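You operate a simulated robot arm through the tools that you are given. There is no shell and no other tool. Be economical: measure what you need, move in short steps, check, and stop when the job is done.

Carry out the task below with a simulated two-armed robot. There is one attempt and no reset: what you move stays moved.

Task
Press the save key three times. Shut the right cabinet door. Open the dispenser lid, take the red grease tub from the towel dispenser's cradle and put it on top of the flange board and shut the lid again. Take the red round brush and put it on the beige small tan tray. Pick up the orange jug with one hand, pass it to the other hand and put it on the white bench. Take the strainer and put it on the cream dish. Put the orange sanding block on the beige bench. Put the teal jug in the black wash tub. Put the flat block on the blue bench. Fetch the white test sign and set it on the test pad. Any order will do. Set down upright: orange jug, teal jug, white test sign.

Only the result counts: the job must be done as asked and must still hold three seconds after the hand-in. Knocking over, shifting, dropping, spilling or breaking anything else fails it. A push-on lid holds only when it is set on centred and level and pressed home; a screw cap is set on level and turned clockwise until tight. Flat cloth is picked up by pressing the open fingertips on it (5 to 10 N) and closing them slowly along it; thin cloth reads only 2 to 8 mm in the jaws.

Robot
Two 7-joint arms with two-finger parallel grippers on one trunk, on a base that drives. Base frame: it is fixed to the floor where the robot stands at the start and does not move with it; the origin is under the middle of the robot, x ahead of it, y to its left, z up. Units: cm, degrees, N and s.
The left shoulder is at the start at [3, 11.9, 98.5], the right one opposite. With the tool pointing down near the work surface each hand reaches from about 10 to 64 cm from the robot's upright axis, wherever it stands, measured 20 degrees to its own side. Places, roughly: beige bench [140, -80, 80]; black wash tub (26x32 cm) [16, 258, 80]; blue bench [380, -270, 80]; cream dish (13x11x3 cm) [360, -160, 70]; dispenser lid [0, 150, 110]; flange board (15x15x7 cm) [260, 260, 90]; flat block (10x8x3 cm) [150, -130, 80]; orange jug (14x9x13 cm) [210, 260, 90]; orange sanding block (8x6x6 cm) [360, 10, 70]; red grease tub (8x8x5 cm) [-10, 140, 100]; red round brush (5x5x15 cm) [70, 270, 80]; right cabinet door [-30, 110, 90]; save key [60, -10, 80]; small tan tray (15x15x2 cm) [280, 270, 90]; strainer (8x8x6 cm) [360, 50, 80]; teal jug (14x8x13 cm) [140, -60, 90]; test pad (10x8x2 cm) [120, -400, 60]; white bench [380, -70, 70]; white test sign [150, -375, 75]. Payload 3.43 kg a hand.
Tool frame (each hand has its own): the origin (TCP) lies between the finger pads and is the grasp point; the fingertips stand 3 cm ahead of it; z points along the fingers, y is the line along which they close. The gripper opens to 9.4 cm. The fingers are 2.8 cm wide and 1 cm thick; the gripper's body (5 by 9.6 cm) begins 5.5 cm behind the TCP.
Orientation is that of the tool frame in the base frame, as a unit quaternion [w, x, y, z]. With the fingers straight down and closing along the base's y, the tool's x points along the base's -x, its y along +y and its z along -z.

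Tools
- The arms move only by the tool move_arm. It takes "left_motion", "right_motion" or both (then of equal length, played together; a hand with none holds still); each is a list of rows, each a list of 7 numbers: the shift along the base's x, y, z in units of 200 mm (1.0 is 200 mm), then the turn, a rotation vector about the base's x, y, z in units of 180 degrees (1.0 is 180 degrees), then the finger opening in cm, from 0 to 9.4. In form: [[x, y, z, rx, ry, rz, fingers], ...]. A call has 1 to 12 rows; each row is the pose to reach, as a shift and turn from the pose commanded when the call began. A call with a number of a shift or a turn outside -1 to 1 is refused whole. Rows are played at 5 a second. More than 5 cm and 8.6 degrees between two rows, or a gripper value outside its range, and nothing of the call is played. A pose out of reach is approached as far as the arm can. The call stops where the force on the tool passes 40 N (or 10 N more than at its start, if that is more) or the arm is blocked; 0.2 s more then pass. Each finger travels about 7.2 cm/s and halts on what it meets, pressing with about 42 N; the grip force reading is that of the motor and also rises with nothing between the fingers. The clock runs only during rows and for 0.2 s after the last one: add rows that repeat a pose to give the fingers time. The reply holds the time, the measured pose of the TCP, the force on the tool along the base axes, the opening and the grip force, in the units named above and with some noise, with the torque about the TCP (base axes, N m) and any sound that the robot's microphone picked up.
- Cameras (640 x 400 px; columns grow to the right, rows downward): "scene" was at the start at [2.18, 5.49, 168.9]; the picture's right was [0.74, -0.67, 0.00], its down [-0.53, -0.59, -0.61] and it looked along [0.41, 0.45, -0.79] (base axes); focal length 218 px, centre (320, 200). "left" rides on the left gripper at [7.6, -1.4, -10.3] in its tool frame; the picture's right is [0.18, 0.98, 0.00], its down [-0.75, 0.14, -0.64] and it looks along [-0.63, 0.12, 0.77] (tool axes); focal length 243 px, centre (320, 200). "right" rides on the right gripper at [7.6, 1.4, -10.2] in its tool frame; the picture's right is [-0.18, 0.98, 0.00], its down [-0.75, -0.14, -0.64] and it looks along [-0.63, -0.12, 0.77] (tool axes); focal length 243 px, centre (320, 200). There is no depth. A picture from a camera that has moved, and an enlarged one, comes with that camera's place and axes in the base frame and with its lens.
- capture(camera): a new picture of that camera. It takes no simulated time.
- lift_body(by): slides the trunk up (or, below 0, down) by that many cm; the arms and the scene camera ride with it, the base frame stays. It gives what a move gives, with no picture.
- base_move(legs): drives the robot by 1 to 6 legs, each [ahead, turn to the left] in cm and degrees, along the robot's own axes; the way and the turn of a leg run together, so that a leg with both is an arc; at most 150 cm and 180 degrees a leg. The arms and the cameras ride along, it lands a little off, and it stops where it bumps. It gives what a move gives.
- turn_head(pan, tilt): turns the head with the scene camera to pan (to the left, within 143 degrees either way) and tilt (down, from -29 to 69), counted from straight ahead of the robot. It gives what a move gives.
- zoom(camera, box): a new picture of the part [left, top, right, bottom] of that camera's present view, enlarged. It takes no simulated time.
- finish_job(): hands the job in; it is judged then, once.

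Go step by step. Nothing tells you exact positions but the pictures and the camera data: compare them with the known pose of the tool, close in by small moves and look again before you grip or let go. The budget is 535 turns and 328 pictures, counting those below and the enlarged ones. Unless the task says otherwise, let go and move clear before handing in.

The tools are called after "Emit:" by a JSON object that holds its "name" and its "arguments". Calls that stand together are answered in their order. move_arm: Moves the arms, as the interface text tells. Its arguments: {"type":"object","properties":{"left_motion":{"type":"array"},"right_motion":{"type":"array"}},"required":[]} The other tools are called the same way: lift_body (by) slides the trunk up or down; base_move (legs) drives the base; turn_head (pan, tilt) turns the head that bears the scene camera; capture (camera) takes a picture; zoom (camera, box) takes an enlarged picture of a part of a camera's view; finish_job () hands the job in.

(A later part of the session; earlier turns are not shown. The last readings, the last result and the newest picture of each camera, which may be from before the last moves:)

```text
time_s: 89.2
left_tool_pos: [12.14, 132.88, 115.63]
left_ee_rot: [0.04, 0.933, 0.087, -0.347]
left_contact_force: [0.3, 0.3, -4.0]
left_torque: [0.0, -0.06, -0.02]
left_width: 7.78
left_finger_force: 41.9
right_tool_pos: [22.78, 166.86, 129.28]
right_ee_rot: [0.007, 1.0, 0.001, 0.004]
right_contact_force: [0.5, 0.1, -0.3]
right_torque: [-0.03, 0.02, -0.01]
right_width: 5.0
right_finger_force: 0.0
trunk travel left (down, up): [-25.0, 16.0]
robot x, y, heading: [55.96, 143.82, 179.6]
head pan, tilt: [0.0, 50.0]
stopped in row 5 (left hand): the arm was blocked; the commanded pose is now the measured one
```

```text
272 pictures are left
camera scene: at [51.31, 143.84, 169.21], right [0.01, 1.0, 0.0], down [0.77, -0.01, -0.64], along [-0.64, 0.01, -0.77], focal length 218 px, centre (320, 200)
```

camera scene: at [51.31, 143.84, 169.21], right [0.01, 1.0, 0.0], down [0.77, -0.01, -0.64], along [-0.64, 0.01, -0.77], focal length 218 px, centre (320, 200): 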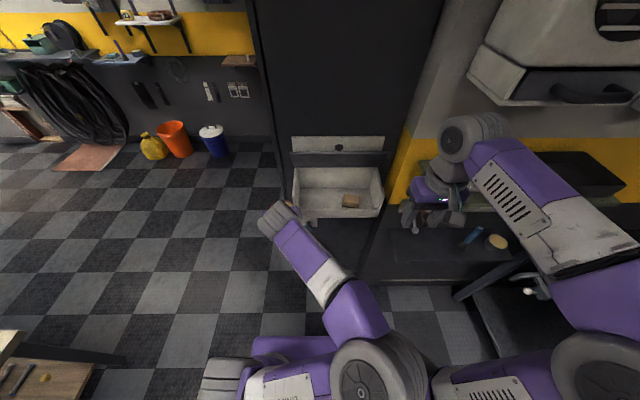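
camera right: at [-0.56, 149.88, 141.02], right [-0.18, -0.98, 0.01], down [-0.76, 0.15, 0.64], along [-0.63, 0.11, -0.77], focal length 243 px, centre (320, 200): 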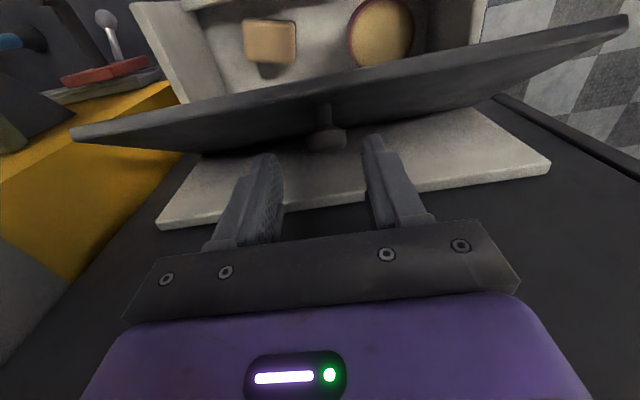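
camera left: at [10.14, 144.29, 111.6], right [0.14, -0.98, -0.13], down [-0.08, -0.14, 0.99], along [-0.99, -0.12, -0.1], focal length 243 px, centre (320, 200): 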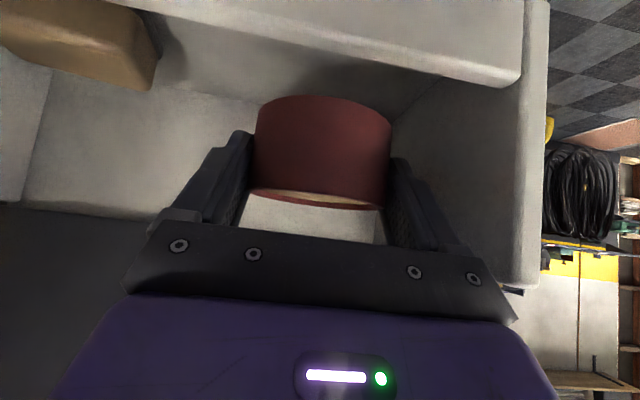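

The tub is out. I move the left hand aside (−y), so I can drive in again and shut the lid with the right hand.

Emit:
{"name": "move_arm", "arguments": {"left_motion": [[0.05, -0.15, 0.05, 0, 0, 0, 6], [0.1, -0.35, 0.1, 0, 0, 0, 6], [0.15, -0.55, 0.15, 0, 0, 0, 6], [0.2, -0.75, 0.2, 0, 0, 0, 6]]}}

Emit:
{"name": "base_move", "arguments": {"legs": [[10, 0]]}}

Emit:
{"name": "capture", "arguments": {"camera": "scene"}}

Emit:
{"name": "capture", "arguments": {"camera": "right"}}

```text
time_s: 90.2
left_tool_pos: [16.03, 117.71, 119.16]
left_ee_rot: [0.039, 0.933, 0.086, -0.348]
left_contact_force: [0.6, -1.0, -1.9]
left_torque: [0.02, -0.03, -0.02]
left_width: 7.79
left_finger_force: 41.8
right_tool_pos: [22.85, 166.76, 129.2]
right_ee_rot: [0.007, 1.0, 0.001, 0.004]
right_contact_force: [-0.1, -1.1, 0.3]
right_torque: [0.08, 0.04, 0.02]
right_width: 4.97
right_finger_force: 0.0
trunk travel left (down, up): [-25.0, 16.0]
robot x, y, heading: [55.38, 143.58, 179.6]
head pan, tilt: [0.0, 50.0]
```

```text
time_s: 91.3
left_tool_pos: [6.0, 118.25, 119.24]
left_ee_rot: [0.04, 0.933, 0.086, -0.347]
left_contact_force: [-0.1, 0.1, -2.1]
left_torque: [-0.01, -0.04, -0.02]
left_width: 7.78
left_finger_force: 42.4
right_tool_pos: [12.71, 167.02, 129.2]
right_ee_rot: [0.007, 1.0, 0.001, 0.004]
right_contact_force: [-0.3, -0.9, -0.1]
right_torque: [0.0, -0.01, -0.03]
right_width: 5.03
right_finger_force: 0.0
trunk travel left (down, up): [-25.0, 16.0]
robot x, y, heading: [45.84, 144.06, 179.4]
head pan, tilt: [0.0, 50.0]
```

```text
271 pictures are left
camera scene: at [41.05, 143.91, 169.21], right [0.01, 1.0, 0.0], down [0.77, -0.01, -0.64], along [-0.64, 0.01, -0.77], focal length 218 px, centre (320, 200)
```

scene: 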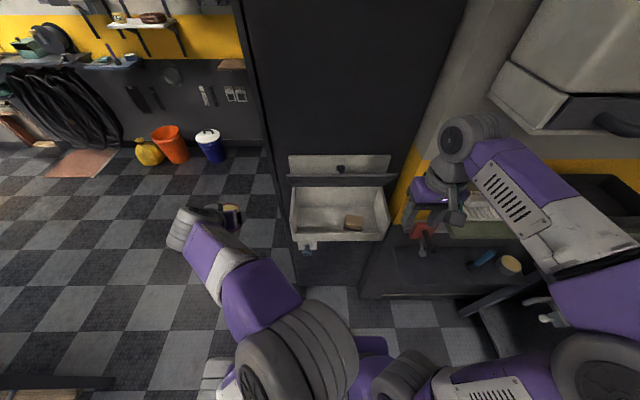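

```text
270 pictures are left
camera right: at [20.14, 165.67, 139.51], right [-0.18, -0.98, 0.01], down [-0.76, 0.15, 0.63], along [-0.62, 0.11, -0.77], focal length 243 px, centre (320, 200)
```

right: 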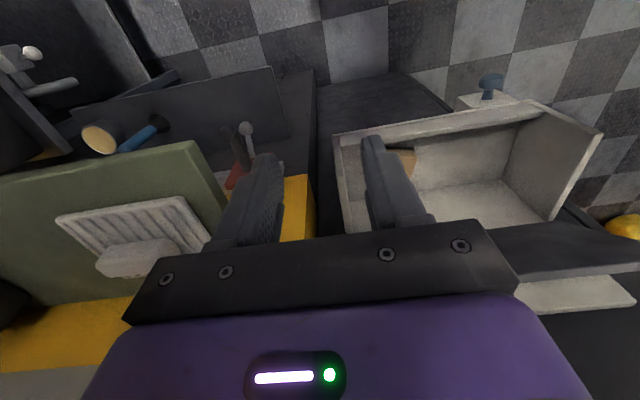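

I raise the trunk a little for reach, then go over the lid's edge with closed fingers to pull it forward from behind.

Emit:
{"name": "lift_body", "arguments": {"by": 6}}

Emit:
{"name": "move_arm", "arguments": {"right_motion": [[-0.2, -0.08, 0.02, 0, 0, 0, 2], [-0.4, -0.18, 0.02, 0, 0, 0, 0], [-0.6, -0.28, 0.02, 0, 0, 0, 0], [-0.8, -0.38, 0.02, 0, 0, 0, 0], [-0.98, -0.42, 0.02, 0, 0, 0, 0]]}}

Emit:
{"name": "capture", "arguments": {"camera": "right"}}

```text
time_s: 92.3
left_tool_pos: [5.94, 118.12, 125.31]
left_ee_rot: [0.04, 0.933, 0.086, -0.348]
left_contact_force: [0.4, 0.7, -3.4]
left_torque: [-0.01, -0.07, -0.04]
left_width: 7.8
left_finger_force: 42.4
right_tool_pos: [12.72, 167.01, 135.26]
right_ee_rot: [0.007, 1.0, -0.001, 0.005]
right_contact_force: [0.3, 0.0, 0.4]
right_torque: [0.01, -0.01, -0.01]
right_width: 4.98
right_finger_force: 0.2
trunk travel left (down, up): [-31.0, 10.0]
robot x, y, heading: [45.7, 143.96, 179.5]
head pan, tilt: [0.0, 50.0]
```

```text
time_s: 93.5
left_tool_pos: [5.69, 118.12, 125.19]
left_ee_rot: [0.04, 0.933, 0.085, -0.347]
left_contact_force: [-0.4, 0.1, -2.2]
left_torque: [0.01, -0.03, -0.01]
left_width: 7.78
left_finger_force: 41.4
right_tool_pos: [-6.91, 158.76, 135.43]
right_ee_rot: [0.006, 1.0, 0.0, 0.007]
right_contact_force: [0.3, -0.3, -0.1]
right_torque: [0.0, -0.01, -0.02]
right_width: 0.0
right_finger_force: 33.5
trunk travel left (down, up): [-31.0, 10.0]
robot x, y, heading: [45.64, 144.01, 179.7]
head pan, tilt: [0.0, 50.0]
```

```text
269 pictures are left
camera right: at [0.5, 157.43, 145.73], right [-0.18, -0.98, 0.01], down [-0.76, 0.15, 0.63], along [-0.62, 0.11, -0.78], focal length 243 px, centre (320, 200)
```

right: 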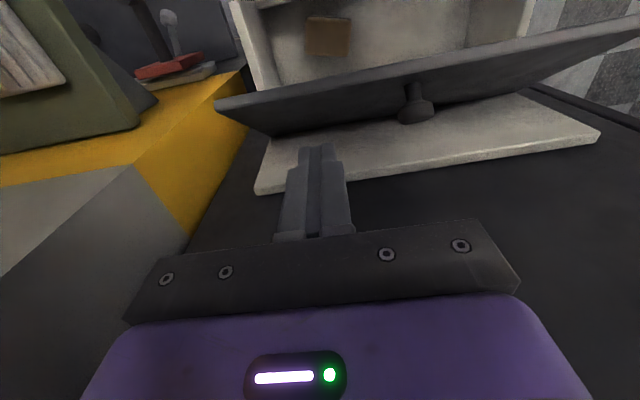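

Emit:
{"name": "move_arm", "arguments": {"right_motion": [[-0.12, -0.02, 0, 0, 0, 0, 0], [-0.12, -0.02, -0.15, 0, 0, 0, 0], [-0.12, -0.02, -0.3, 0, 0, 0, 0], [-0.12, -0.02, -0.42, 0, 0, 0, 0], [-0.12, -0.02, -0.5, 0, 0, 0, 0]]}}

Emit:
{"name": "capture", "arguments": {"camera": "right"}}

```text
time_s: 94.7
left_tool_pos: [5.99, 118.1, 125.34]
left_ee_rot: [0.04, 0.933, 0.086, -0.348]
left_contact_force: [-0.7, -0.4, -1.8]
left_torque: [0.0, -0.06, -0.05]
left_width: 7.77
left_finger_force: 41.9
right_tool_pos: [-9.18, 158.36, 125.47]
right_ee_rot: [0.007, 1.0, 0.0, 0.003]
right_contact_force: [-0.4, -0.1, 0.1]
right_torque: [0.01, -0.02, -0.01]
right_width: 0.0
right_finger_force: 32.8
right hand out of reach, approached as far as the arm can: row 1
trunk travel left (down, up): [-31.0, 10.0]
robot x, y, heading: [45.78, 144.13, 179.5]
head pan, tilt: [0.0, 50.0]
```

```text
268 pictures are left
camera right: at [-1.66, 157.04, 135.8], right [-0.18, -0.98, 0.01], down [-0.76, 0.15, 0.63], along [-0.62, 0.11, -0.77], focal length 243 px, centre (320, 200)
```

right: 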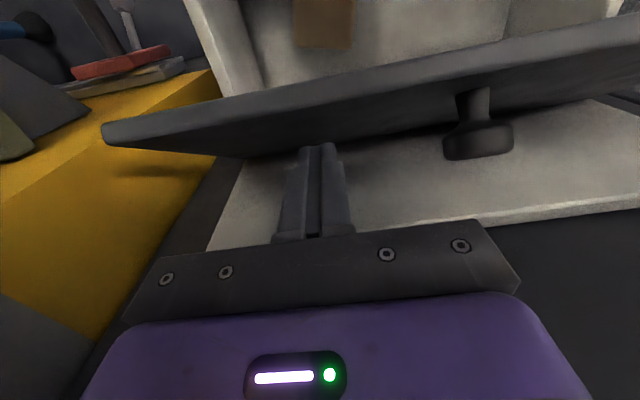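

Emit:
{"name": "move_arm", "arguments": {"right_motion": [[0.1, 0, 0, 0, 0, 0, 0], [0.21, 0, 0, 0, 0, 0, 0], [0.32, 0, -0.02, 0, 0, 0, 0], [0.42, 0, -0.07, 0, 0, 0, 0], [0.49, 0, -0.18, 0, 0, 0, 0], [0.48, 0, -0.3, 0, 0, 0, 0], [0.46, 0, -0.4, 0, 0, 0, 0]]}}

Emit:
{"name": "capture", "arguments": {"camera": "right"}}

Emit:
{"name": "zoom", "arguments": {"camera": "scene", "box": [270, 130, 430, 250]}}

```text
time_s: 96.3
left_tool_pos: [5.76, 118.05, 125.31]
left_ee_rot: [0.039, 0.933, 0.086, -0.348]
left_contact_force: [0.0, -0.5, -3.1]
left_torque: [0.03, -0.05, 0.0]
left_width: 7.77
left_finger_force: 42.0
right_tool_pos: [-0.26, 158.2, 117.67]
right_ee_rot: [0.007, 1.0, 0.0, 0.005]
right_contact_force: [0.2, -0.3, 0.5]
right_torque: [0.0, 0.02, 0.0]
right_width: 0.0
right_finger_force: 32.6
trunk travel left (down, up): [-31.0, 10.0]
robot x, y, heading: [45.48, 144.15, 179.3]
head pan, tilt: [0.0, 50.0]
```

```text
267 pictures are left
camera right: at [7.16, 156.85, 127.94], right [-0.18, -0.98, 0.01], down [-0.76, 0.15, 0.63], along [-0.62, 0.11, -0.77], focal length 243 px, centre (320, 200)
```

right: 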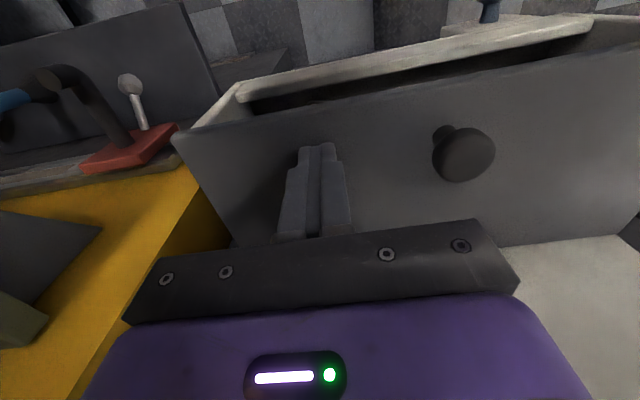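

```text
3.33 times, centred on (350, 190) of scene
camera zoom: at [41.08, 143.89, 175.21], right [0.01, 1.0, 0.0], down [0.77, -0.01, -0.64], along [-0.64, 0.01, -0.77], focal length 725 px, centre (220, 233)
```

zoom: 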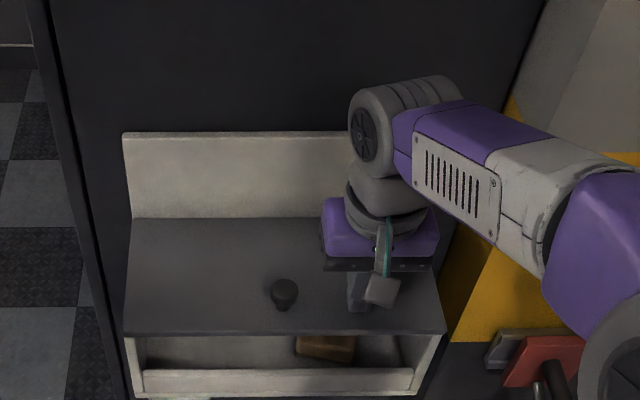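

Lid appears down. I press gently on it to make sure it is home.

Emit:
{"name": "move_arm", "arguments": {"right_motion": [[0, 0, -0.04, 0, 0, 0, 0], [0, 0, -0.07, 0, 0, 0, 0], [0, 0, -0.1, 0, 0, 0, 0], [0, 0, -0.12, 0, 0, 0, 0]]}}

```text
time_s: 96.9
left_tool_pos: [6.22, 118.11, 125.31]
left_ee_rot: [0.039, 0.933, 0.085, -0.348]
left_contact_force: [0.2, 0.1, -2.7]
left_torque: [0.03, -0.04, -0.02]
left_width: 7.76
left_finger_force: 42.2
right_tool_pos: [-0.11, 158.27, 117.32]
right_ee_rot: [0.008, 1.0, -0.001, -0.004]
right_contact_force: [11.6, 0.9, 19.7]
right_torque: [0.1, -0.53, -0.04]
right_width: 0.0
right_finger_force: 33.1
trunk travel left (down, up): [-31.0, 10.0]
robot x, y, heading: [45.47, 143.89, 179.4]
head pan, tilt: [0.0, 50.0]
stopped in row 3 (right hand): the force on the tool passed its limit at 48 N (the readings are from after the stop); the commanded pose is now the measured one
```

Firm contact; the lid is shut. I lift the right hand and pull back, then head to the sink bench for the red brush.

Emit:
{"name": "move_arm", "arguments": {"right_motion": [[0, 0, 0.15, 0, 0, 0, 3], [0.05, 0, 0.35, 0, 0, 0, 6], [0.25, 0.05, 0.4, 0, 0, 0, 9], [0.45, 0.1, 0.4, 0, 0, 0, 9.3], [0.6, 0.15, 0.3, 0, 0, 0, 9.3]]}}

Emit:
{"name": "base_move", "arguments": {"legs": [[-18, 0], [0, -90]]}}

Emit:
{"name": "turn_head", "arguments": {"pan": 5, "tilt": 45}}

Emit:
{"name": "capture", "arguments": {"camera": "scene"}}

```text
time_s: 98.1
left_tool_pos: [6.17, 118.21, 125.24]
left_ee_rot: [0.04, 0.933, 0.086, -0.348]
left_contact_force: [1.2, 0.8, -2.6]
left_torque: [0.01, -0.02, 0.01]
left_width: 7.76
left_finger_force: 41.1
right_tool_pos: [11.68, 161.4, 122.98]
right_ee_rot: [0.009, 1.0, 0.0, -0.003]
right_contact_force: [-1.0, 0.3, -0.1]
right_torque: [-0.04, 0.01, 0.01]
right_width: 9.3
right_finger_force: 0.0
trunk travel left (down, up): [-31.0, 10.0]
robot x, y, heading: [45.69, 143.89, 179.6]
head pan, tilt: [0.0, 50.0]
```

```text
time_s: 103.4
left_tool_pos: [36.92, 182.96, 125.27]
left_ee_rot: [-0.215, 0.726, -0.593, -0.276]
left_contact_force: [-0.1, -0.2, -2.7]
left_torque: [-0.05, 0.01, -0.02]
left_width: 7.78
left_finger_force: 42.1
right_tool_pos: [80.17, 178.2, 123.0]
right_ee_rot: [0.004, 0.713, -0.701, -0.007]
right_contact_force: [0.0, -0.5, 0.5]
right_torque: [-0.02, -0.02, -0.02]
right_width: 9.29
right_finger_force: 0.1
trunk travel left (down, up): [-31.0, 10.0]
robot x, y, heading: [63.62, 143.49, 90.7]
head pan, tilt: [0.0, 50.0]
```

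```text
time_s: 104.1
left_tool_pos: [37.01, 182.98, 125.21]
left_ee_rot: [-0.215, 0.726, -0.592, -0.277]
left_contact_force: [-0.8, 0.1, -2.1]
left_torque: [-0.07, -0.03, 0.03]
left_width: 7.75
left_finger_force: 42.2
right_tool_pos: [80.22, 178.07, 123.01]
right_ee_rot: [0.004, 0.713, -0.701, -0.007]
right_contact_force: [0.6, 0.5, -0.6]
right_torque: [0.0, -0.04, -0.02]
right_width: 9.3
right_finger_force: 0.0
trunk travel left (down, up): [-31.0, 10.0]
robot x, y, heading: [63.41, 143.65, 90.2]
head pan, tilt: [5.0, 45.0]
```

```text
265 pictures are left
camera scene: at [62.82, 148.81, 175.9], right [1.0, 0.09, 0.0], down [0.07, -0.7, -0.71], along [-0.07, 0.7, -0.71], focal length 218 px, centre (320, 200)
```

scene: 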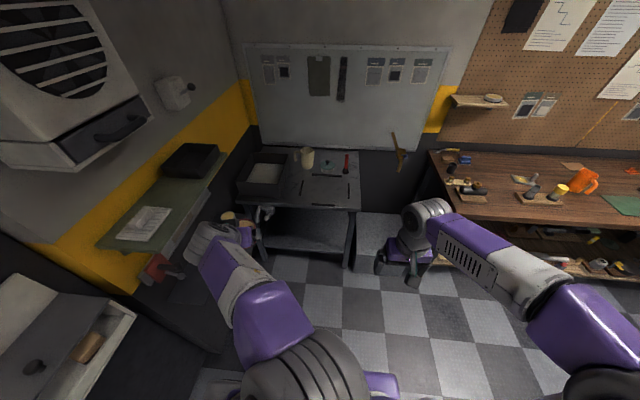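

Emit:
{"name": "zoom", "arguments": {"camera": "scene", "box": [230, 130, 410, 230]}}

Emit:
{"name": "zoom", "arguments": {"camera": "scene", "box": [0, 250, 160, 370]}}

```text
3.56 times, centred on (320, 180) of scene
camera zoom: at [62.82, 148.81, 175.9], right [1.0, 0.09, 0.0], down [0.07, -0.7, -0.71], along [-0.07, 0.7, -0.71], focal length 774 px, centre (320, 271)
```

zoom: 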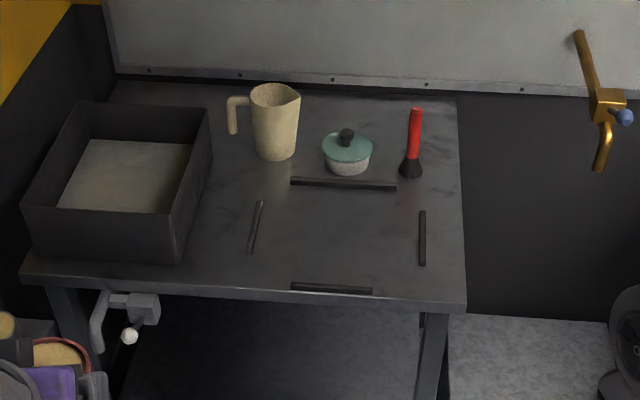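

```text
3.33 times, centred on (80, 310) of scene
camera zoom: at [62.82, 148.81, 175.9], right [1.0, 0.09, 0.0], down [0.07, -0.7, -0.71], along [-0.07, 0.7, -0.71], focal length 725 px, centre (1120, -167)
```

zoom: 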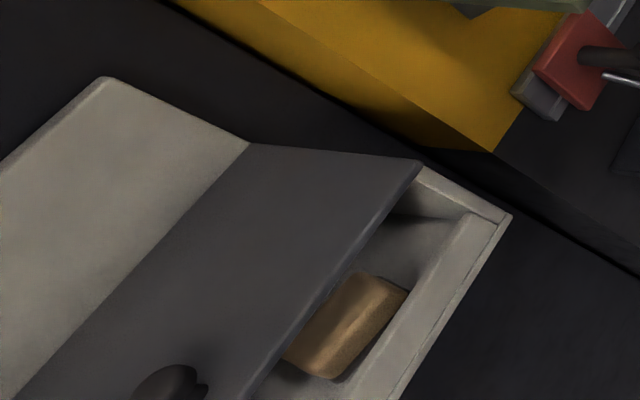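

The red brush stands upright at about [69, 270], bench top near z 81, front edge y≈237. I drive forward to within reach.

Emit:
{"name": "base_move", "arguments": {"legs": [[58, 0]]}}

Emit:
{"name": "capture", "arguments": {"camera": "right"}}

Emit:
{"name": "capture", "arguments": {"camera": "scene"}}

```text
time_s: 107.4
left_tool_pos: [37.2, 241.59, 125.27]
left_ee_rot: [-0.217, 0.722, -0.596, -0.276]
left_contact_force: [0.3, 0.1, -2.3]
left_torque: [-0.05, -0.01, 0.0]
left_width: 7.76
left_finger_force: 41.7
right_tool_pos: [80.25, 236.34, 122.94]
right_ee_rot: [0.004, 0.71, -0.704, -0.007]
right_contact_force: [0.0, 0.8, 0.2]
right_torque: [0.0, -0.01, 0.02]
right_width: 9.29
right_finger_force: 0.0
trunk travel left (down, up): [-31.0, 10.0]
robot x, y, heading: [63.41, 201.97, 90.0]
head pan, tilt: [5.0, 45.0]
```

```text
262 pictures are left
camera right: at [79.11, 228.52, 133.14], right [-0.98, 0.18, 0.02], down [0.15, 0.75, 0.64], along [0.1, 0.64, -0.76], focal length 243 px, centre (320, 200)
```

right: 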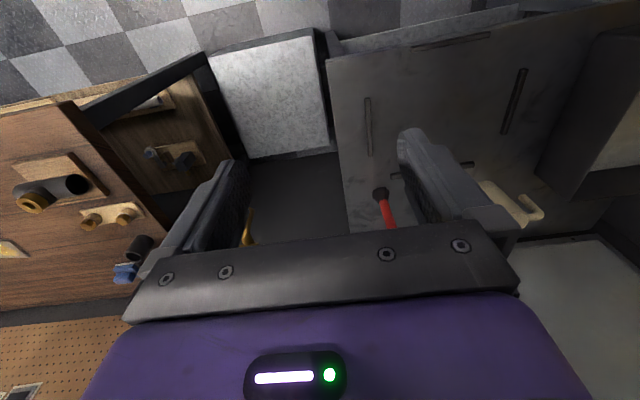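

```text
261 pictures are left
camera scene: at [62.73, 207.12, 175.9], right [1.0, 0.09, 0.0], down [0.06, -0.7, -0.71], along [-0.06, 0.7, -0.71], focal length 218 px, centre (320, 200)
```

scene: 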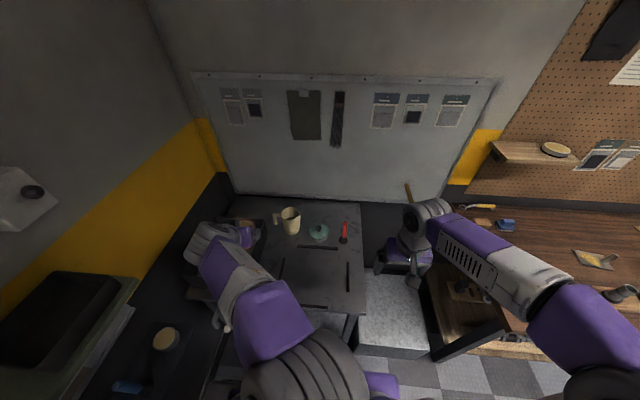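

Emit:
{"name": "base_move", "arguments": {"legs": [[6.5, 0]]}}

Emit:
{"name": "move_arm", "arguments": {"right_motion": [[-0.1, 0.15, -0.1, 0, 0, 0, 7], [-0.2, 0.3, -0.25, 0, 0, 0, 6], [-0.3, 0.45, -0.4, 0, 0, 0, 6], [-0.4, 0.6, -0.55, 0, 0, 0, 6], [-0.5, 0.75, -0.7, 0, 0, 0, 6], [-0.54, 0.9, -0.85, 0, 0, 0, 6], [-0.54, 0.98, -0.95, 0, 0, 0, 6]]}}

Emit:
{"name": "capture", "arguments": {"camera": "right"}}

```text
time_s: 108.4
left_tool_pos: [37.11, 248.16, 125.17]
left_ee_rot: [-0.216, 0.724, -0.595, -0.275]
left_contact_force: [1.2, 0.1, -3.6]
left_torque: [-0.08, 0.01, 0.01]
left_width: 7.75
left_finger_force: 42.5
right_tool_pos: [80.36, 243.08, 122.98]
right_ee_rot: [0.004, 0.711, -0.703, -0.007]
right_contact_force: [-0.8, -0.7, -0.7]
right_torque: [-0.03, -0.01, 0.01]
right_width: 9.3
right_finger_force: 0.0
trunk travel left (down, up): [-31.0, 10.0]
robot x, y, heading: [63.12, 208.49, 90.2]
head pan, tilt: [5.0, 45.0]
```

```text
time_s: 110.0
left_tool_pos: [36.96, 248.04, 125.41]
left_ee_rot: [-0.216, 0.723, -0.595, -0.275]
left_contact_force: [0.1, -0.3, -3.3]
left_torque: [-0.06, 0.0, -0.03]
left_width: 7.77
left_finger_force: 42.0
right_tool_pos: [69.45, 262.26, 103.66]
right_ee_rot: [0.004, 0.711, -0.703, -0.007]
right_contact_force: [-0.7, -0.7, 0.4]
right_torque: [-0.04, 0.0, 0.01]
right_width: 5.99
right_finger_force: 0.1
trunk travel left (down, up): [-31.0, 10.0]
robot x, y, heading: [63.07, 208.5, 90.3]
head pan, tilt: [5.0, 45.0]
```

```text
260 pictures are left
camera right: at [68.11, 254.47, 113.86], right [-0.98, 0.17, 0.02], down [0.14, 0.75, 0.64], along [0.1, 0.64, -0.76], focal length 243 px, centre (320, 200)
```

right: 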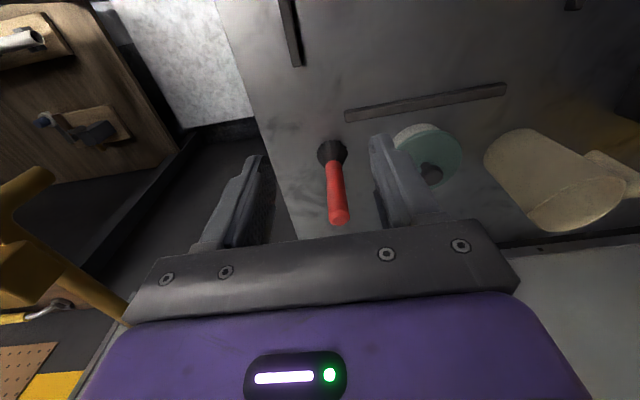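

Emit:
{"name": "move_arm", "arguments": {"right_motion": [[-0.02, 0.2, 0, 0, 0, 0, 6], [-0.02, 0.4, 0, 0, 0, 0, 6], [-0.02, 0.55, -0.1, 0, 0, 0, 6], [-0.02, 0.55, -0.3, 0, 0, 0, 6], [-0.02, 0.55, -0.5, 0, 0, 0, 6], [-0.02, 0.55, -0.66, 0, 0, 0, 6], [-0.02, 0.55, -0.66, 0, 0, 0, 6]]}}

Emit:
{"name": "capture", "arguments": {"camera": "right"}}

```text
time_s: 111.6
left_tool_pos: [37.0, 247.91, 125.23]
left_ee_rot: [-0.216, 0.724, -0.594, -0.276]
left_contact_force: [-0.4, -0.2, -3.1]
left_torque: [-0.04, -0.05, 0.0]
left_width: 7.77
left_finger_force: 41.8
right_tool_pos: [69.2, 272.53, 90.86]
right_ee_rot: [0.003, 0.711, -0.703, -0.008]
right_contact_force: [0.0, -0.5, 0.1]
right_torque: [0.02, -0.03, 0.0]
right_width: 5.99
right_finger_force: 0.0
right hand out of reach, approached as far as the arm can: row 3, 4, 5, 6, 7
trunk travel left (down, up): [-31.0, 10.0]
robot x, y, heading: [63.41, 208.5, 89.9]
head pan, tilt: [5.0, 45.0]
```

```text
259 pictures are left
camera right: at [68.04, 264.78, 101.07], right [-0.98, 0.17, 0.02], down [0.14, 0.75, 0.64], along [0.1, 0.64, -0.76], focal length 243 px, centre (320, 200)
```

right: 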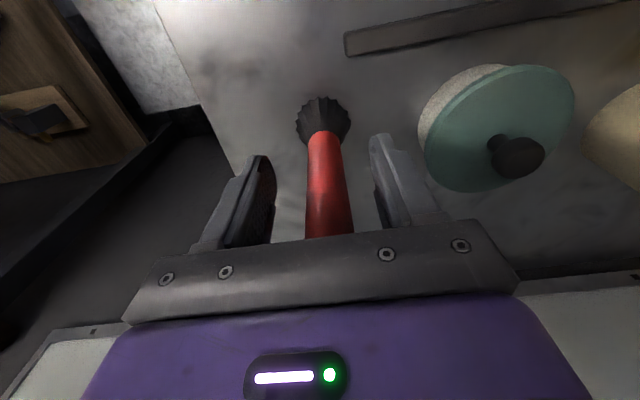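

The brush handle is between the fingers. I close and lift.

Emit:
{"name": "move_arm", "arguments": {"right_motion": [[0, 0, 0, 0, 0, 0, 4], [0, 0, 0, 0, 0, 0, 2], [0, 0, 0, 0, 0, 0, 1], [0, 0, 0, 0, 0, 0, 1]]}}

Emit:
{"name": "move_arm", "arguments": {"right_motion": [[0, 0, 0.15, 0, 0, 0, 1], [0, -0.02, 0.35, 0, 0, 0, 1], [0, -0.1, 0.55, 0, 0, 0, 1], [0.05, -0.25, 0.7, 0, 0, 0, 1], [0.1, -0.45, 0.8, 0, 0, 0, 1], [0.2, -0.65, 0.85, 0, 0, 0, 1], [0.3, -0.85, 0.9, 0, 0, 0, 1]]}}

Emit:
{"name": "capture", "arguments": {"camera": "right"}}

```text
time_s: 112.6
left_tool_pos: [37.1, 248.07, 125.26]
left_ee_rot: [-0.216, 0.724, -0.595, -0.275]
left_contact_force: [0.1, -0.6, -3.1]
left_torque: [-0.06, -0.06, 0.02]
left_width: 7.76
left_finger_force: 42.0
right_tool_pos: [69.26, 272.57, 90.94]
right_ee_rot: [0.004, 0.711, -0.703, -0.007]
right_contact_force: [-0.5, -0.5, -0.6]
right_torque: [-0.02, -0.03, -0.01]
right_width: 2.71
right_finger_force: 42.5
trunk travel left (down, up): [-31.0, 10.0]
robot x, y, heading: [63.15, 208.63, 90.2]
head pan, tilt: [5.0, 45.0]
```

```text
time_s: 114.2
left_tool_pos: [36.99, 247.91, 125.28]
left_ee_rot: [-0.217, 0.723, -0.595, -0.275]
left_contact_force: [-0.3, 0.2, -2.1]
left_torque: [-0.04, -0.02, 0.01]
left_width: 7.77
left_finger_force: 41.9
right_tool_pos: [74.88, 255.8, 108.76]
right_ee_rot: [0.003, 0.712, -0.703, -0.008]
right_contact_force: [-1.1, 0.6, -0.7]
right_torque: [0.0, 0.01, -0.01]
right_width: 2.73
right_finger_force: 42.7
trunk travel left (down, up): [-31.0, 10.0]
robot x, y, heading: [63.51, 209.0, 89.7]
head pan, tilt: [5.0, 45.0]
```

```text
258 pictures are left
camera right: at [73.58, 248.02, 118.93], right [-0.98, 0.17, 0.02], down [0.14, 0.75, 0.65], along [0.1, 0.64, -0.76], focal length 243 px, centre (320, 200)
```

right: 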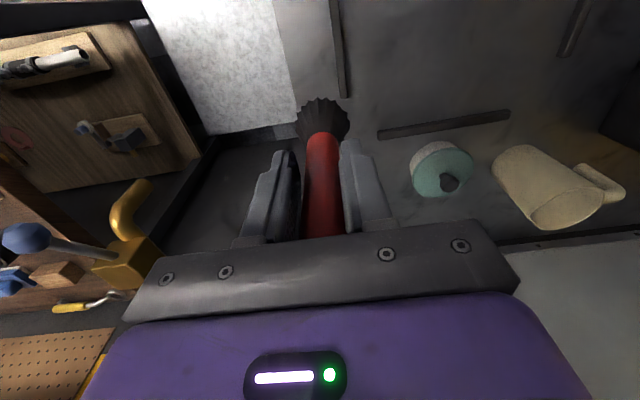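

Brush held firmly. I back off and drive along the aisle toward the flange board and tray around [270, 265].

Emit:
{"name": "base_move", "arguments": {"legs": [[-45, 0], [0, -90], [100, 0], [100, 0]]}}

Emit:
{"name": "turn_head", "arguments": {"pan": 80, "tilt": 35}}

Emit:
{"name": "capture", "arguments": {"camera": "scene"}}

```text
time_s: 130.3
left_tool_pos: [301.41, 193.0, 125.26]
left_ee_rot: [0.347, -0.103, 0.931, 0.046]
left_contact_force: [0.2, 0.1, -2.9]
left_torque: [-0.03, 0.08, -0.01]
left_width: 7.75
left_finger_force: 42.4
right_tool_pos: [310.38, 155.29, 108.69]
right_ee_rot: [0.003, -0.018, 1.0, 0.007]
right_contact_force: [-1.2, 0.2, 0.1]
right_torque: [0.01, 0.02, 0.01]
right_width: 2.74
right_finger_force: 41.6
trunk travel left (down, up): [-31.0, 10.0]
robot x, y, heading: [262.71, 165.75, 1.8]
head pan, tilt: [5.0, 45.0]
```

```text
time_s: 131.8
left_tool_pos: [301.39, 192.78, 125.36]
left_ee_rot: [0.346, -0.103, 0.931, 0.046]
left_contact_force: [-0.1, -0.2, -2.8]
left_torque: [-0.01, 0.02, 0.01]
left_width: 7.76
left_finger_force: 41.8
right_tool_pos: [310.36, 155.29, 108.65]
right_ee_rot: [0.002, -0.02, 1.0, 0.009]
right_contact_force: [0.1, -0.6, -1.0]
right_torque: [0.0, 0.03, 0.02]
right_width: 2.74
right_finger_force: 42.3
trunk travel left (down, up): [-31.0, 10.0]
robot x, y, heading: [262.87, 165.65, 1.9]
head pan, tilt: [80.0, 35.0]
```

```text
257 pictures are left
camera scene: at [261.24, 174.17, 177.39], right [0.99, -0.15, 0.0], down [-0.08, -0.57, -0.82], along [0.12, 0.81, -0.57], focal length 218 px, centre (320, 200)
```

scene: 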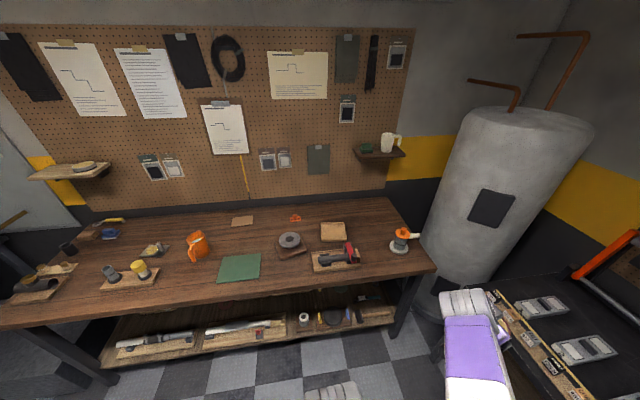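

Emit:
{"name": "zoom", "arguments": {"camera": "scene", "box": [170, 190, 430, 310]}}

```text
2.46 times, centred on (300, 250) of scene
camera zoom: at [261.24, 174.17, 177.39], right [0.99, -0.15, 0.0], down [-0.08, -0.57, -0.82], along [0.12, 0.81, -0.57], focal length 536 px, centre (369, 77)
```

zoom: 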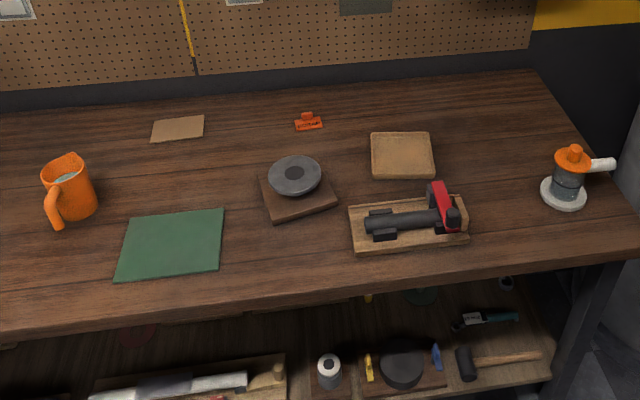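

I see the flange board at about [257, 263], the tan tray at [284, 270] and the orange jug at [207, 267]. I turn to face the bench and close in.

Emit:
{"name": "base_move", "arguments": {"legs": [[0, 88], [38, 0]]}}

Emit:
{"name": "turn_head", "arguments": {"pan": 0, "tilt": 55}}

Emit:
{"name": "capture", "arguments": {"camera": "scene"}}

Emit:
{"name": "capture", "arguments": {"camera": "right"}}

```text
time_s: 138.0
left_tool_pos: [233.5, 241.11, 125.28]
left_ee_rot: [-0.21, 0.737, -0.579, -0.279]
left_contact_force: [0.3, 0.1, -2.2]
left_torque: [-0.02, -0.02, 0.02]
left_width: 7.76
left_finger_force: 42.3
right_tool_pos: [270.91, 250.64, 108.72]
right_ee_rot: [0.004, 0.726, -0.688, -0.007]
right_contact_force: [0.3, 1.2, -1.5]
right_torque: [0.01, 0.0, -0.01]
right_width: 2.72
right_finger_force: 41.9
trunk travel left (down, up): [-31.0, 10.0]
robot x, y, heading: [260.91, 203.21, 92.2]
head pan, tilt: [80.0, 35.0]
```

```text
time_s: 139.6
left_tool_pos: [233.58, 241.12, 125.32]
left_ee_rot: [-0.209, 0.737, -0.579, -0.279]
left_contact_force: [0.3, 0.5, -3.5]
left_torque: [-0.04, 0.0, 0.03]
left_width: 7.76
left_finger_force: 42.2
right_tool_pos: [270.84, 250.69, 108.69]
right_ee_rot: [0.004, 0.726, -0.687, -0.008]
right_contact_force: [-0.4, -0.8, -0.3]
right_torque: [0.0, 0.0, -0.02]
right_width: 2.73
right_finger_force: 42.4
trunk travel left (down, up): [-31.0, 10.0]
robot x, y, heading: [261.52, 202.86, 92.3]
head pan, tilt: [0.0, 55.0]
```

```text
255 pictures are left
camera scene: at [261.4, 207.03, 174.56], right [1.0, 0.04, 0.0], down [0.04, -0.82, -0.57], along [-0.03, 0.57, -0.82], focal length 218 px, centre (320, 200)
```

scene: 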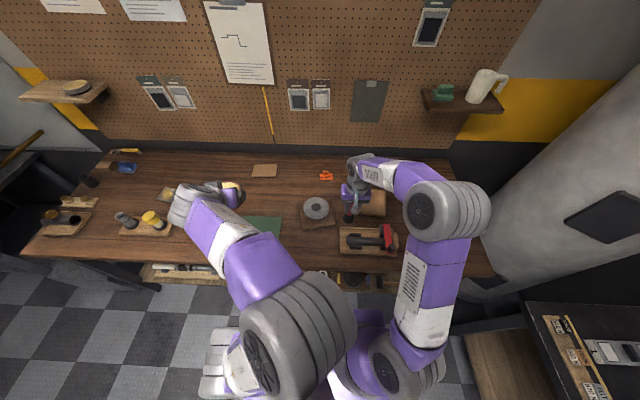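

```text
254 pictures are left
camera right: at [269.98, 242.87, 118.88], right [-0.99, 0.13, 0.02], down [0.11, 0.76, 0.64], along [0.07, 0.64, -0.76], focal length 243 px, centre (320, 200)
```

right: 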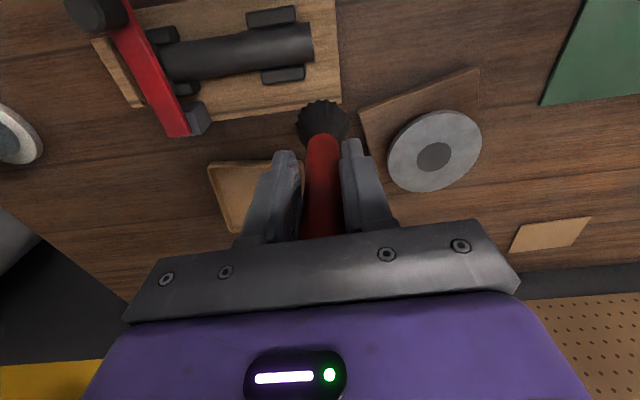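

Emit:
{"name": "base_move", "arguments": {"legs": [[5, 0]]}}

Emit:
{"name": "move_arm", "arguments": {"right_motion": [[0.15, 0.1, 0, 0, 0, 0, 1], [0.3, 0.2, 0, 0, 0, 0, 1], [0.45, 0.35, 0, 0, 0, 0, 1], [0.58, 0.5, 0, 0, 0, 0, 1], [0.63, 0.64, 0, 0, 0, 0, 1], [0.63, 0.64, 0, 0, 0, 0, 1]]}}

Emit:
{"name": "capture", "arguments": {"camera": "right"}}

Emit:
{"name": "zoom", "arguments": {"camera": "scene", "box": [280, 140, 460, 260]}}

```text
time_s: 140.5
left_tool_pos: [233.27, 245.93, 125.33]
left_ee_rot: [-0.21, 0.737, -0.578, -0.28]
left_contact_force: [0.2, 0.7, -3.6]
left_torque: [-0.04, 0.0, -0.01]
left_width: 7.75
left_finger_force: 42.1
right_tool_pos: [270.65, 255.63, 108.65]
right_ee_rot: [0.004, 0.726, -0.687, -0.008]
right_contact_force: [-0.2, 0.3, -0.7]
right_torque: [-0.01, 0.01, 0.01]
right_width: 2.73
right_finger_force: 42.1
trunk travel left (down, up): [-31.0, 10.0]
robot x, y, heading: [260.94, 207.62, 92.4]
head pan, tilt: [0.0, 55.0]
```

```text
time_s: 141.9
left_tool_pos: [233.24, 245.77, 125.33]
left_ee_rot: [-0.21, 0.737, -0.579, -0.279]
left_contact_force: [1.1, 0.4, -2.6]
left_torque: [-0.08, 0.04, 0.01]
left_width: 7.72
left_finger_force: 41.7
right_tool_pos: [283.39, 268.22, 108.62]
right_ee_rot: [0.004, 0.727, -0.687, -0.008]
right_contact_force: [0.2, 0.4, -1.4]
right_torque: [0.01, -0.01, 0.0]
right_width: 2.74
right_finger_force: 41.4
trunk travel left (down, up): [-31.0, 10.0]
robot x, y, heading: [261.07, 208.02, 92.8]
head pan, tilt: [0.0, 55.0]
```

```text
253 pictures are left
camera right: at [282.49, 260.45, 118.78], right [-0.99, 0.13, 0.02], down [0.11, 0.76, 0.64], along [0.07, 0.64, -0.76], focal length 243 px, centre (320, 200)
```

right: 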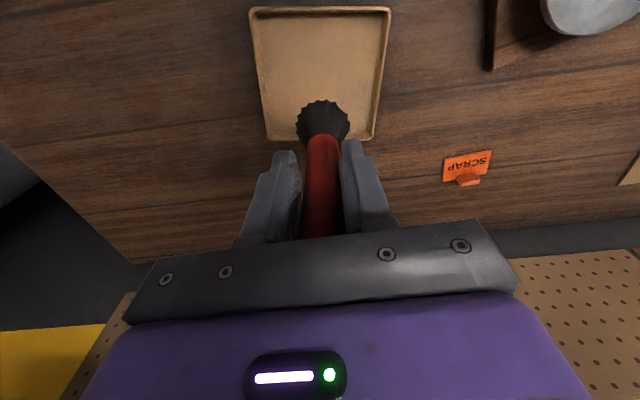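

```text
3.33 times, centred on (370, 200) of scene
camera zoom: at [261.18, 211.78, 174.57], right [1.0, 0.05, 0.0], down [0.04, -0.82, -0.57], along [-0.03, 0.57, -0.82], focal length 725 px, centre (153, 200)
```

zoom: 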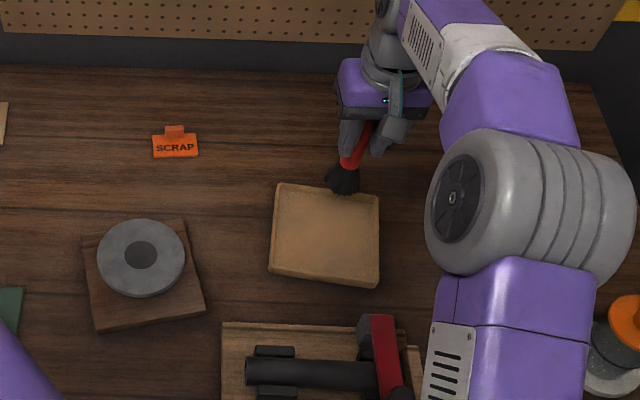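

The brush is right above the tray. I lower it carefully.

Emit:
{"name": "move_arm", "arguments": {"right_motion": [[-0.02, 0.04, -0.2, 0, 0, 0, 1], [-0.02, 0.04, -0.4, 0, 0, 0, 1], [-0.02, 0.04, -0.55, 0, 0, 0, 1], [-0.02, 0.04, -0.65, 0, 0, 0, 1], [-0.02, 0.04, -0.65, 0, 0, 0, 1]]}}

Emit:
{"name": "capture", "arguments": {"camera": "right"}}

```text
time_s: 143.1
left_tool_pos: [233.06, 245.55, 125.43]
left_ee_rot: [-0.211, 0.737, -0.578, -0.28]
left_contact_force: [0.4, 1.0, -2.4]
left_torque: [-0.07, 0.0, -0.01]
left_width: 7.74
left_finger_force: 41.4
right_tool_pos: [282.6, 269.24, 96.16]
right_ee_rot: [-0.002, 0.726, -0.687, -0.012]
right_contact_force: [-0.1, 1.8, 33.8]
right_torque: [0.3, -0.62, 0.01]
right_width: 2.75
right_finger_force: 41.8
trunk travel left (down, up): [-31.0, 10.0]
robot x, y, heading: [261.48, 207.52, 92.8]
head pan, tilt: [0.0, 55.0]
```

```text
251 pictures are left
camera right: at [281.77, 261.26, 106.3], right [-0.99, 0.13, 0.02], down [0.11, 0.75, 0.65], along [0.07, 0.65, -0.76], focal length 243 px, centre (320, 200)
```

right: 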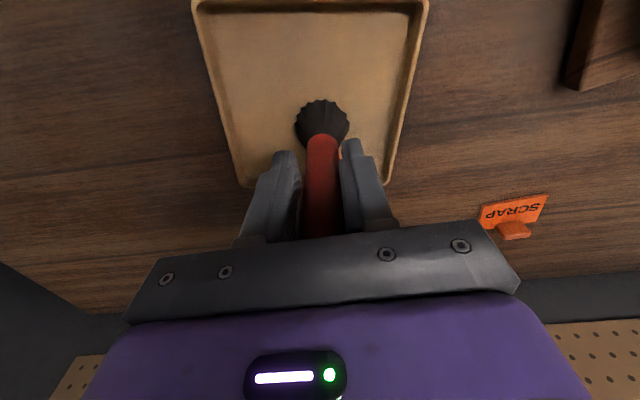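

It is in contact with the tray floor. I ease off and release.

Emit:
{"name": "move_arm", "arguments": {"right_motion": [[0, 0, 0.015, 0, 0, 0, 1], [0, 0, 0.015, 0, 0, 0, 2.8], [0, 0, 0.015, 0, 0, 0, 4], [0, 0, 0.015, 0, 0, 0, 5], [0, 0, 0.015, 0, 0, 0, 6]]}}

Emit:
{"name": "capture", "arguments": {"camera": "right"}}

```text
time_s: 144.3
left_tool_pos: [233.31, 245.82, 125.28]
left_ee_rot: [-0.211, 0.736, -0.579, -0.28]
left_contact_force: [0.3, -0.6, -3.1]
left_torque: [-0.07, -0.07, -0.01]
left_width: 7.76
left_finger_force: 41.8
right_tool_pos: [282.77, 269.12, 95.96]
right_ee_rot: [0.004, 0.727, -0.687, -0.008]
right_contact_force: [0.4, -0.3, 0.5]
right_torque: [0.01, -0.03, 0.0]
right_width: 5.99
right_finger_force: 0.2
trunk travel left (down, up): [-31.0, 10.0]
robot x, y, heading: [261.07, 207.92, 92.7]
head pan, tilt: [0.0, 55.0]
```

```text
250 pictures are left
camera right: at [281.8, 261.27, 106.15], right [-0.99, 0.13, 0.02], down [0.11, 0.76, 0.64], along [0.07, 0.64, -0.76], focal length 243 px, centre (320, 200)
```

right: 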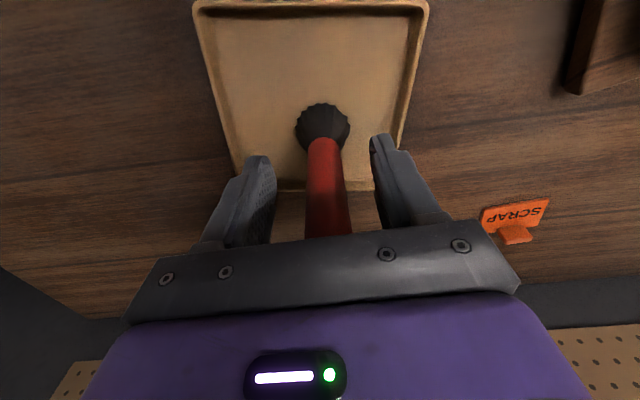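

The brush stands on the tray. I raise the right hand straight up and away.

Emit:
{"name": "move_arm", "arguments": {"right_motion": [[0, 0, 0.2, 0, 0, 0, 6], [0, 0, 0.4, 0, 0, 0, 6], [0, 0, 0.6, 0, 0, 0, 6], [0, -0.02, 0.8, 0, 0, 0, 8], [0, -0.2, 0.9, 0, 0, 0, 9], [0.02, -0.4, 0.95, 0, 0, 0, 9.3], [0.05, -0.6, 0.95, 0, 0, 0, 9.3], [0.1, -0.8, 0.95, 0, 0, 0, 9.3]]}}

Emit:
{"name": "zoom", "arguments": {"camera": "scene", "box": [280, 140, 460, 260]}}

Emit:
{"name": "capture", "arguments": {"camera": "left"}}

```text
time_s: 146.1
left_tool_pos: [233.31, 245.76, 125.26]
left_ee_rot: [-0.21, 0.737, -0.579, -0.28]
left_contact_force: [0.0, -0.2, -3.0]
left_torque: [-0.02, 0.0, -0.02]
left_width: 7.74
left_finger_force: 42.0
right_tool_pos: [284.68, 253.11, 115.0]
right_ee_rot: [0.003, 0.727, -0.687, -0.007]
right_contact_force: [0.0, -0.6, -0.5]
right_torque: [0.02, -0.02, 0.01]
right_width: 9.31
right_finger_force: 0.0
trunk travel left (down, up): [-31.0, 10.0]
robot x, y, heading: [260.85, 208.03, 92.8]
head pan, tilt: [0.0, 55.0]
```

```text
3.33 times, centred on (370, 200) of scene
camera zoom: at [261.23, 211.69, 174.57], right [1.0, 0.05, 0.0], down [0.04, -0.82, -0.57], along [-0.03, 0.57, -0.82], focal length 725 px, centre (153, 200)
```

zoom: 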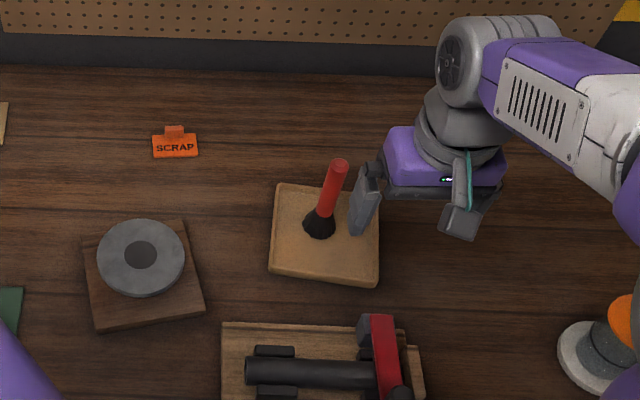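

```text
248 pictures are left
camera left: at [237.62, 234.02, 128.04], right [-0.92, -0.37, -0.11], down [-0.16, 0.11, 0.98], along [-0.35, 0.92, -0.16], focal length 243 px, centre (320, 200)
```

left: 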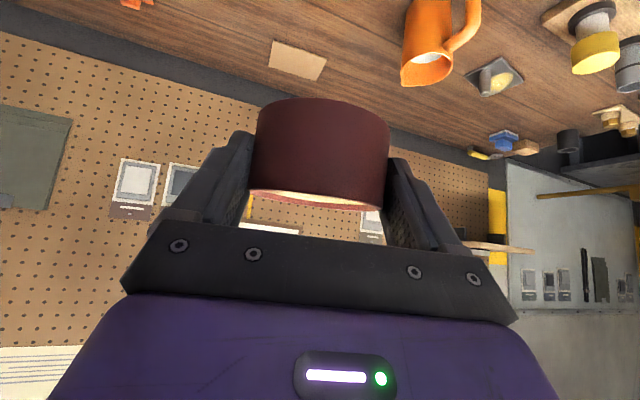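

The brush stands well. The flange disc is centred near [256.8, 261], top z≈89.5; now I bring the tub over it with the left hand, levelling its small tilt.

Emit:
{"name": "move_arm", "arguments": {"left_motion": [[0.18, 0.1, 0, 0.0225, 0.006, 0, 6], [0.38, 0.2, 0, 0.0225, 0.006, 0, 6], [0.57, 0.32, -0.05, 0.0225, 0.006, 0, 6], [0.76, 0.45, -0.1, 0.0225, 0.006, 0, 6], [0.95, 0.55, -0.2, 0.0225, 0.006, 0, 6], [0.98, 0.65, -0.35, 0.0225, 0.006, 0, 6], [0.98, 0.68, -0.5, 0.0225, 0.006, 0, 6]]}}

Emit:
{"name": "capture", "arguments": {"camera": "scene"}}

Emit:
{"name": "capture", "arguments": {"camera": "left"}}

```text
time_s: 147.7
left_tool_pos: [253.26, 259.84, 115.38]
left_ee_rot: [-0.23, 0.726, -0.571, -0.307]
left_contact_force: [-0.5, -0.8, -3.3]
left_torque: [-0.04, -0.01, -0.01]
left_width: 7.75
left_finger_force: 42.0
right_tool_pos: [284.78, 253.27, 115.01]
right_ee_rot: [0.004, 0.726, -0.687, -0.007]
right_contact_force: [-0.7, -0.3, 0.1]
right_torque: [-0.02, 0.04, 0.03]
right_width: 9.3
right_finger_force: 0.0
trunk travel left (down, up): [-31.0, 10.0]
robot x, y, heading: [261.27, 207.79, 92.7]
head pan, tilt: [0.0, 55.0]
```

```text
247 pictures are left
camera scene: at [261.23, 211.86, 174.56], right [1.0, 0.05, 0.0], down [0.04, -0.82, -0.57], along [-0.03, 0.57, -0.82], focal length 218 px, centre (320, 200)
```

scene: 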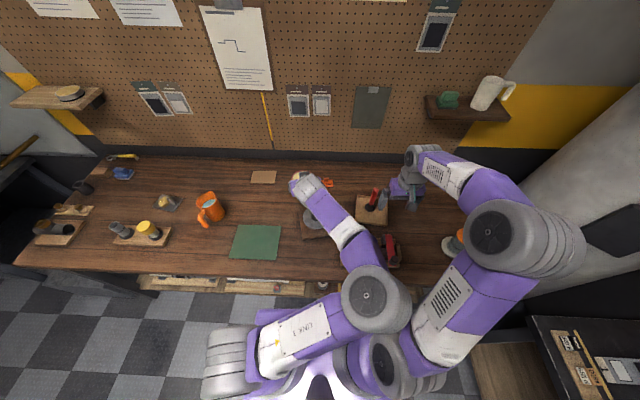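

```text
246 pictures are left
camera left: at [257.59, 247.89, 117.16], right [-0.92, -0.37, -0.12], down [-0.14, 0.04, 0.99], along [-0.36, 0.93, -0.09], focal length 243 px, centre (320, 200)
```

left: 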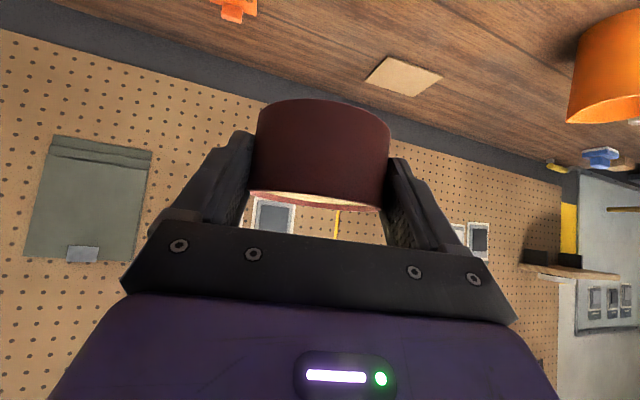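

Emit:
{"name": "move_arm", "arguments": {"left_motion": [[0.1, 0.02, -0.1, 0, 0, 0, 6], [0.185, 0.025, -0.28, 0, 0, 0, 6], [0.185, 0.025, -0.46, 0, 0, 0, 6], [0.185, 0.025, -0.64, 0, 0, 0, 6], [0.185, 0.025, -0.78, 0, 0, 0, 6]]}}

Emit:
{"name": "zoom", "arguments": {"camera": "scene", "box": [250, 150, 410, 260]}}

Emit:
{"name": "capture", "arguments": {"camera": "left"}}

Emit:
{"name": "capture", "arguments": {"camera": "right"}}

```text
time_s: 148.9
left_tool_pos: [256.65, 260.05, 99.91]
left_ee_rot: [-0.23, 0.726, -0.57, -0.307]
left_contact_force: [0.3, 1.1, -3.1]
left_torque: [-0.08, -0.03, 0.0]
left_width: 7.72
left_finger_force: 42.2
right_tool_pos: [284.7, 253.39, 114.92]
right_ee_rot: [0.004, 0.726, -0.687, -0.007]
right_contact_force: [-0.4, 0.5, -0.1]
right_torque: [0.01, -0.03, -0.01]
right_width: 9.27
right_finger_force: 0.1
trunk travel left (down, up): [-31.0, 10.0]
robot x, y, heading: [261.18, 207.88, 92.6]
head pan, tilt: [0.0, 55.0]
```

```text
3.64 times, centred on (330, 205) of scene
camera zoom: at [261.18, 211.91, 174.56], right [1.0, 0.05, 0.0], down [0.04, -0.82, -0.57], along [-0.03, 0.57, -0.82], focal length 791 px, centre (284, 182)
```

zoom: 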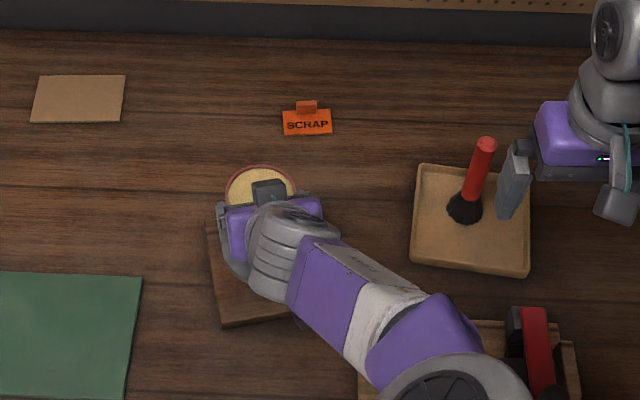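

```text
244 pictures are left
camera left: at [261.0, 248.11, 101.64], right [-0.92, -0.37, -0.11], down [-0.14, 0.04, 0.99], along [-0.36, 0.93, -0.09], focal length 243 px, centre (320, 200)
```

left: 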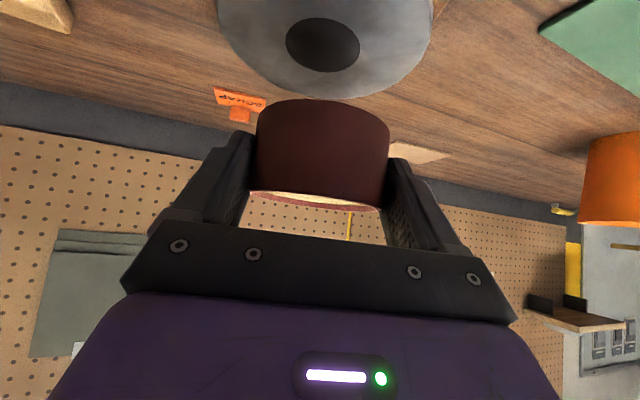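

```text
243 pictures are left
camera right: at [283.81, 245.51, 125.09], right [-0.99, 0.13, 0.02], down [0.11, 0.76, 0.64], along [0.07, 0.64, -0.77], focal length 243 px, centre (320, 200)
```

right: 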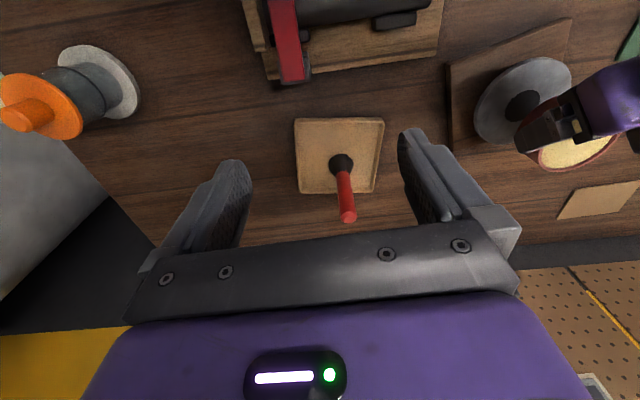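

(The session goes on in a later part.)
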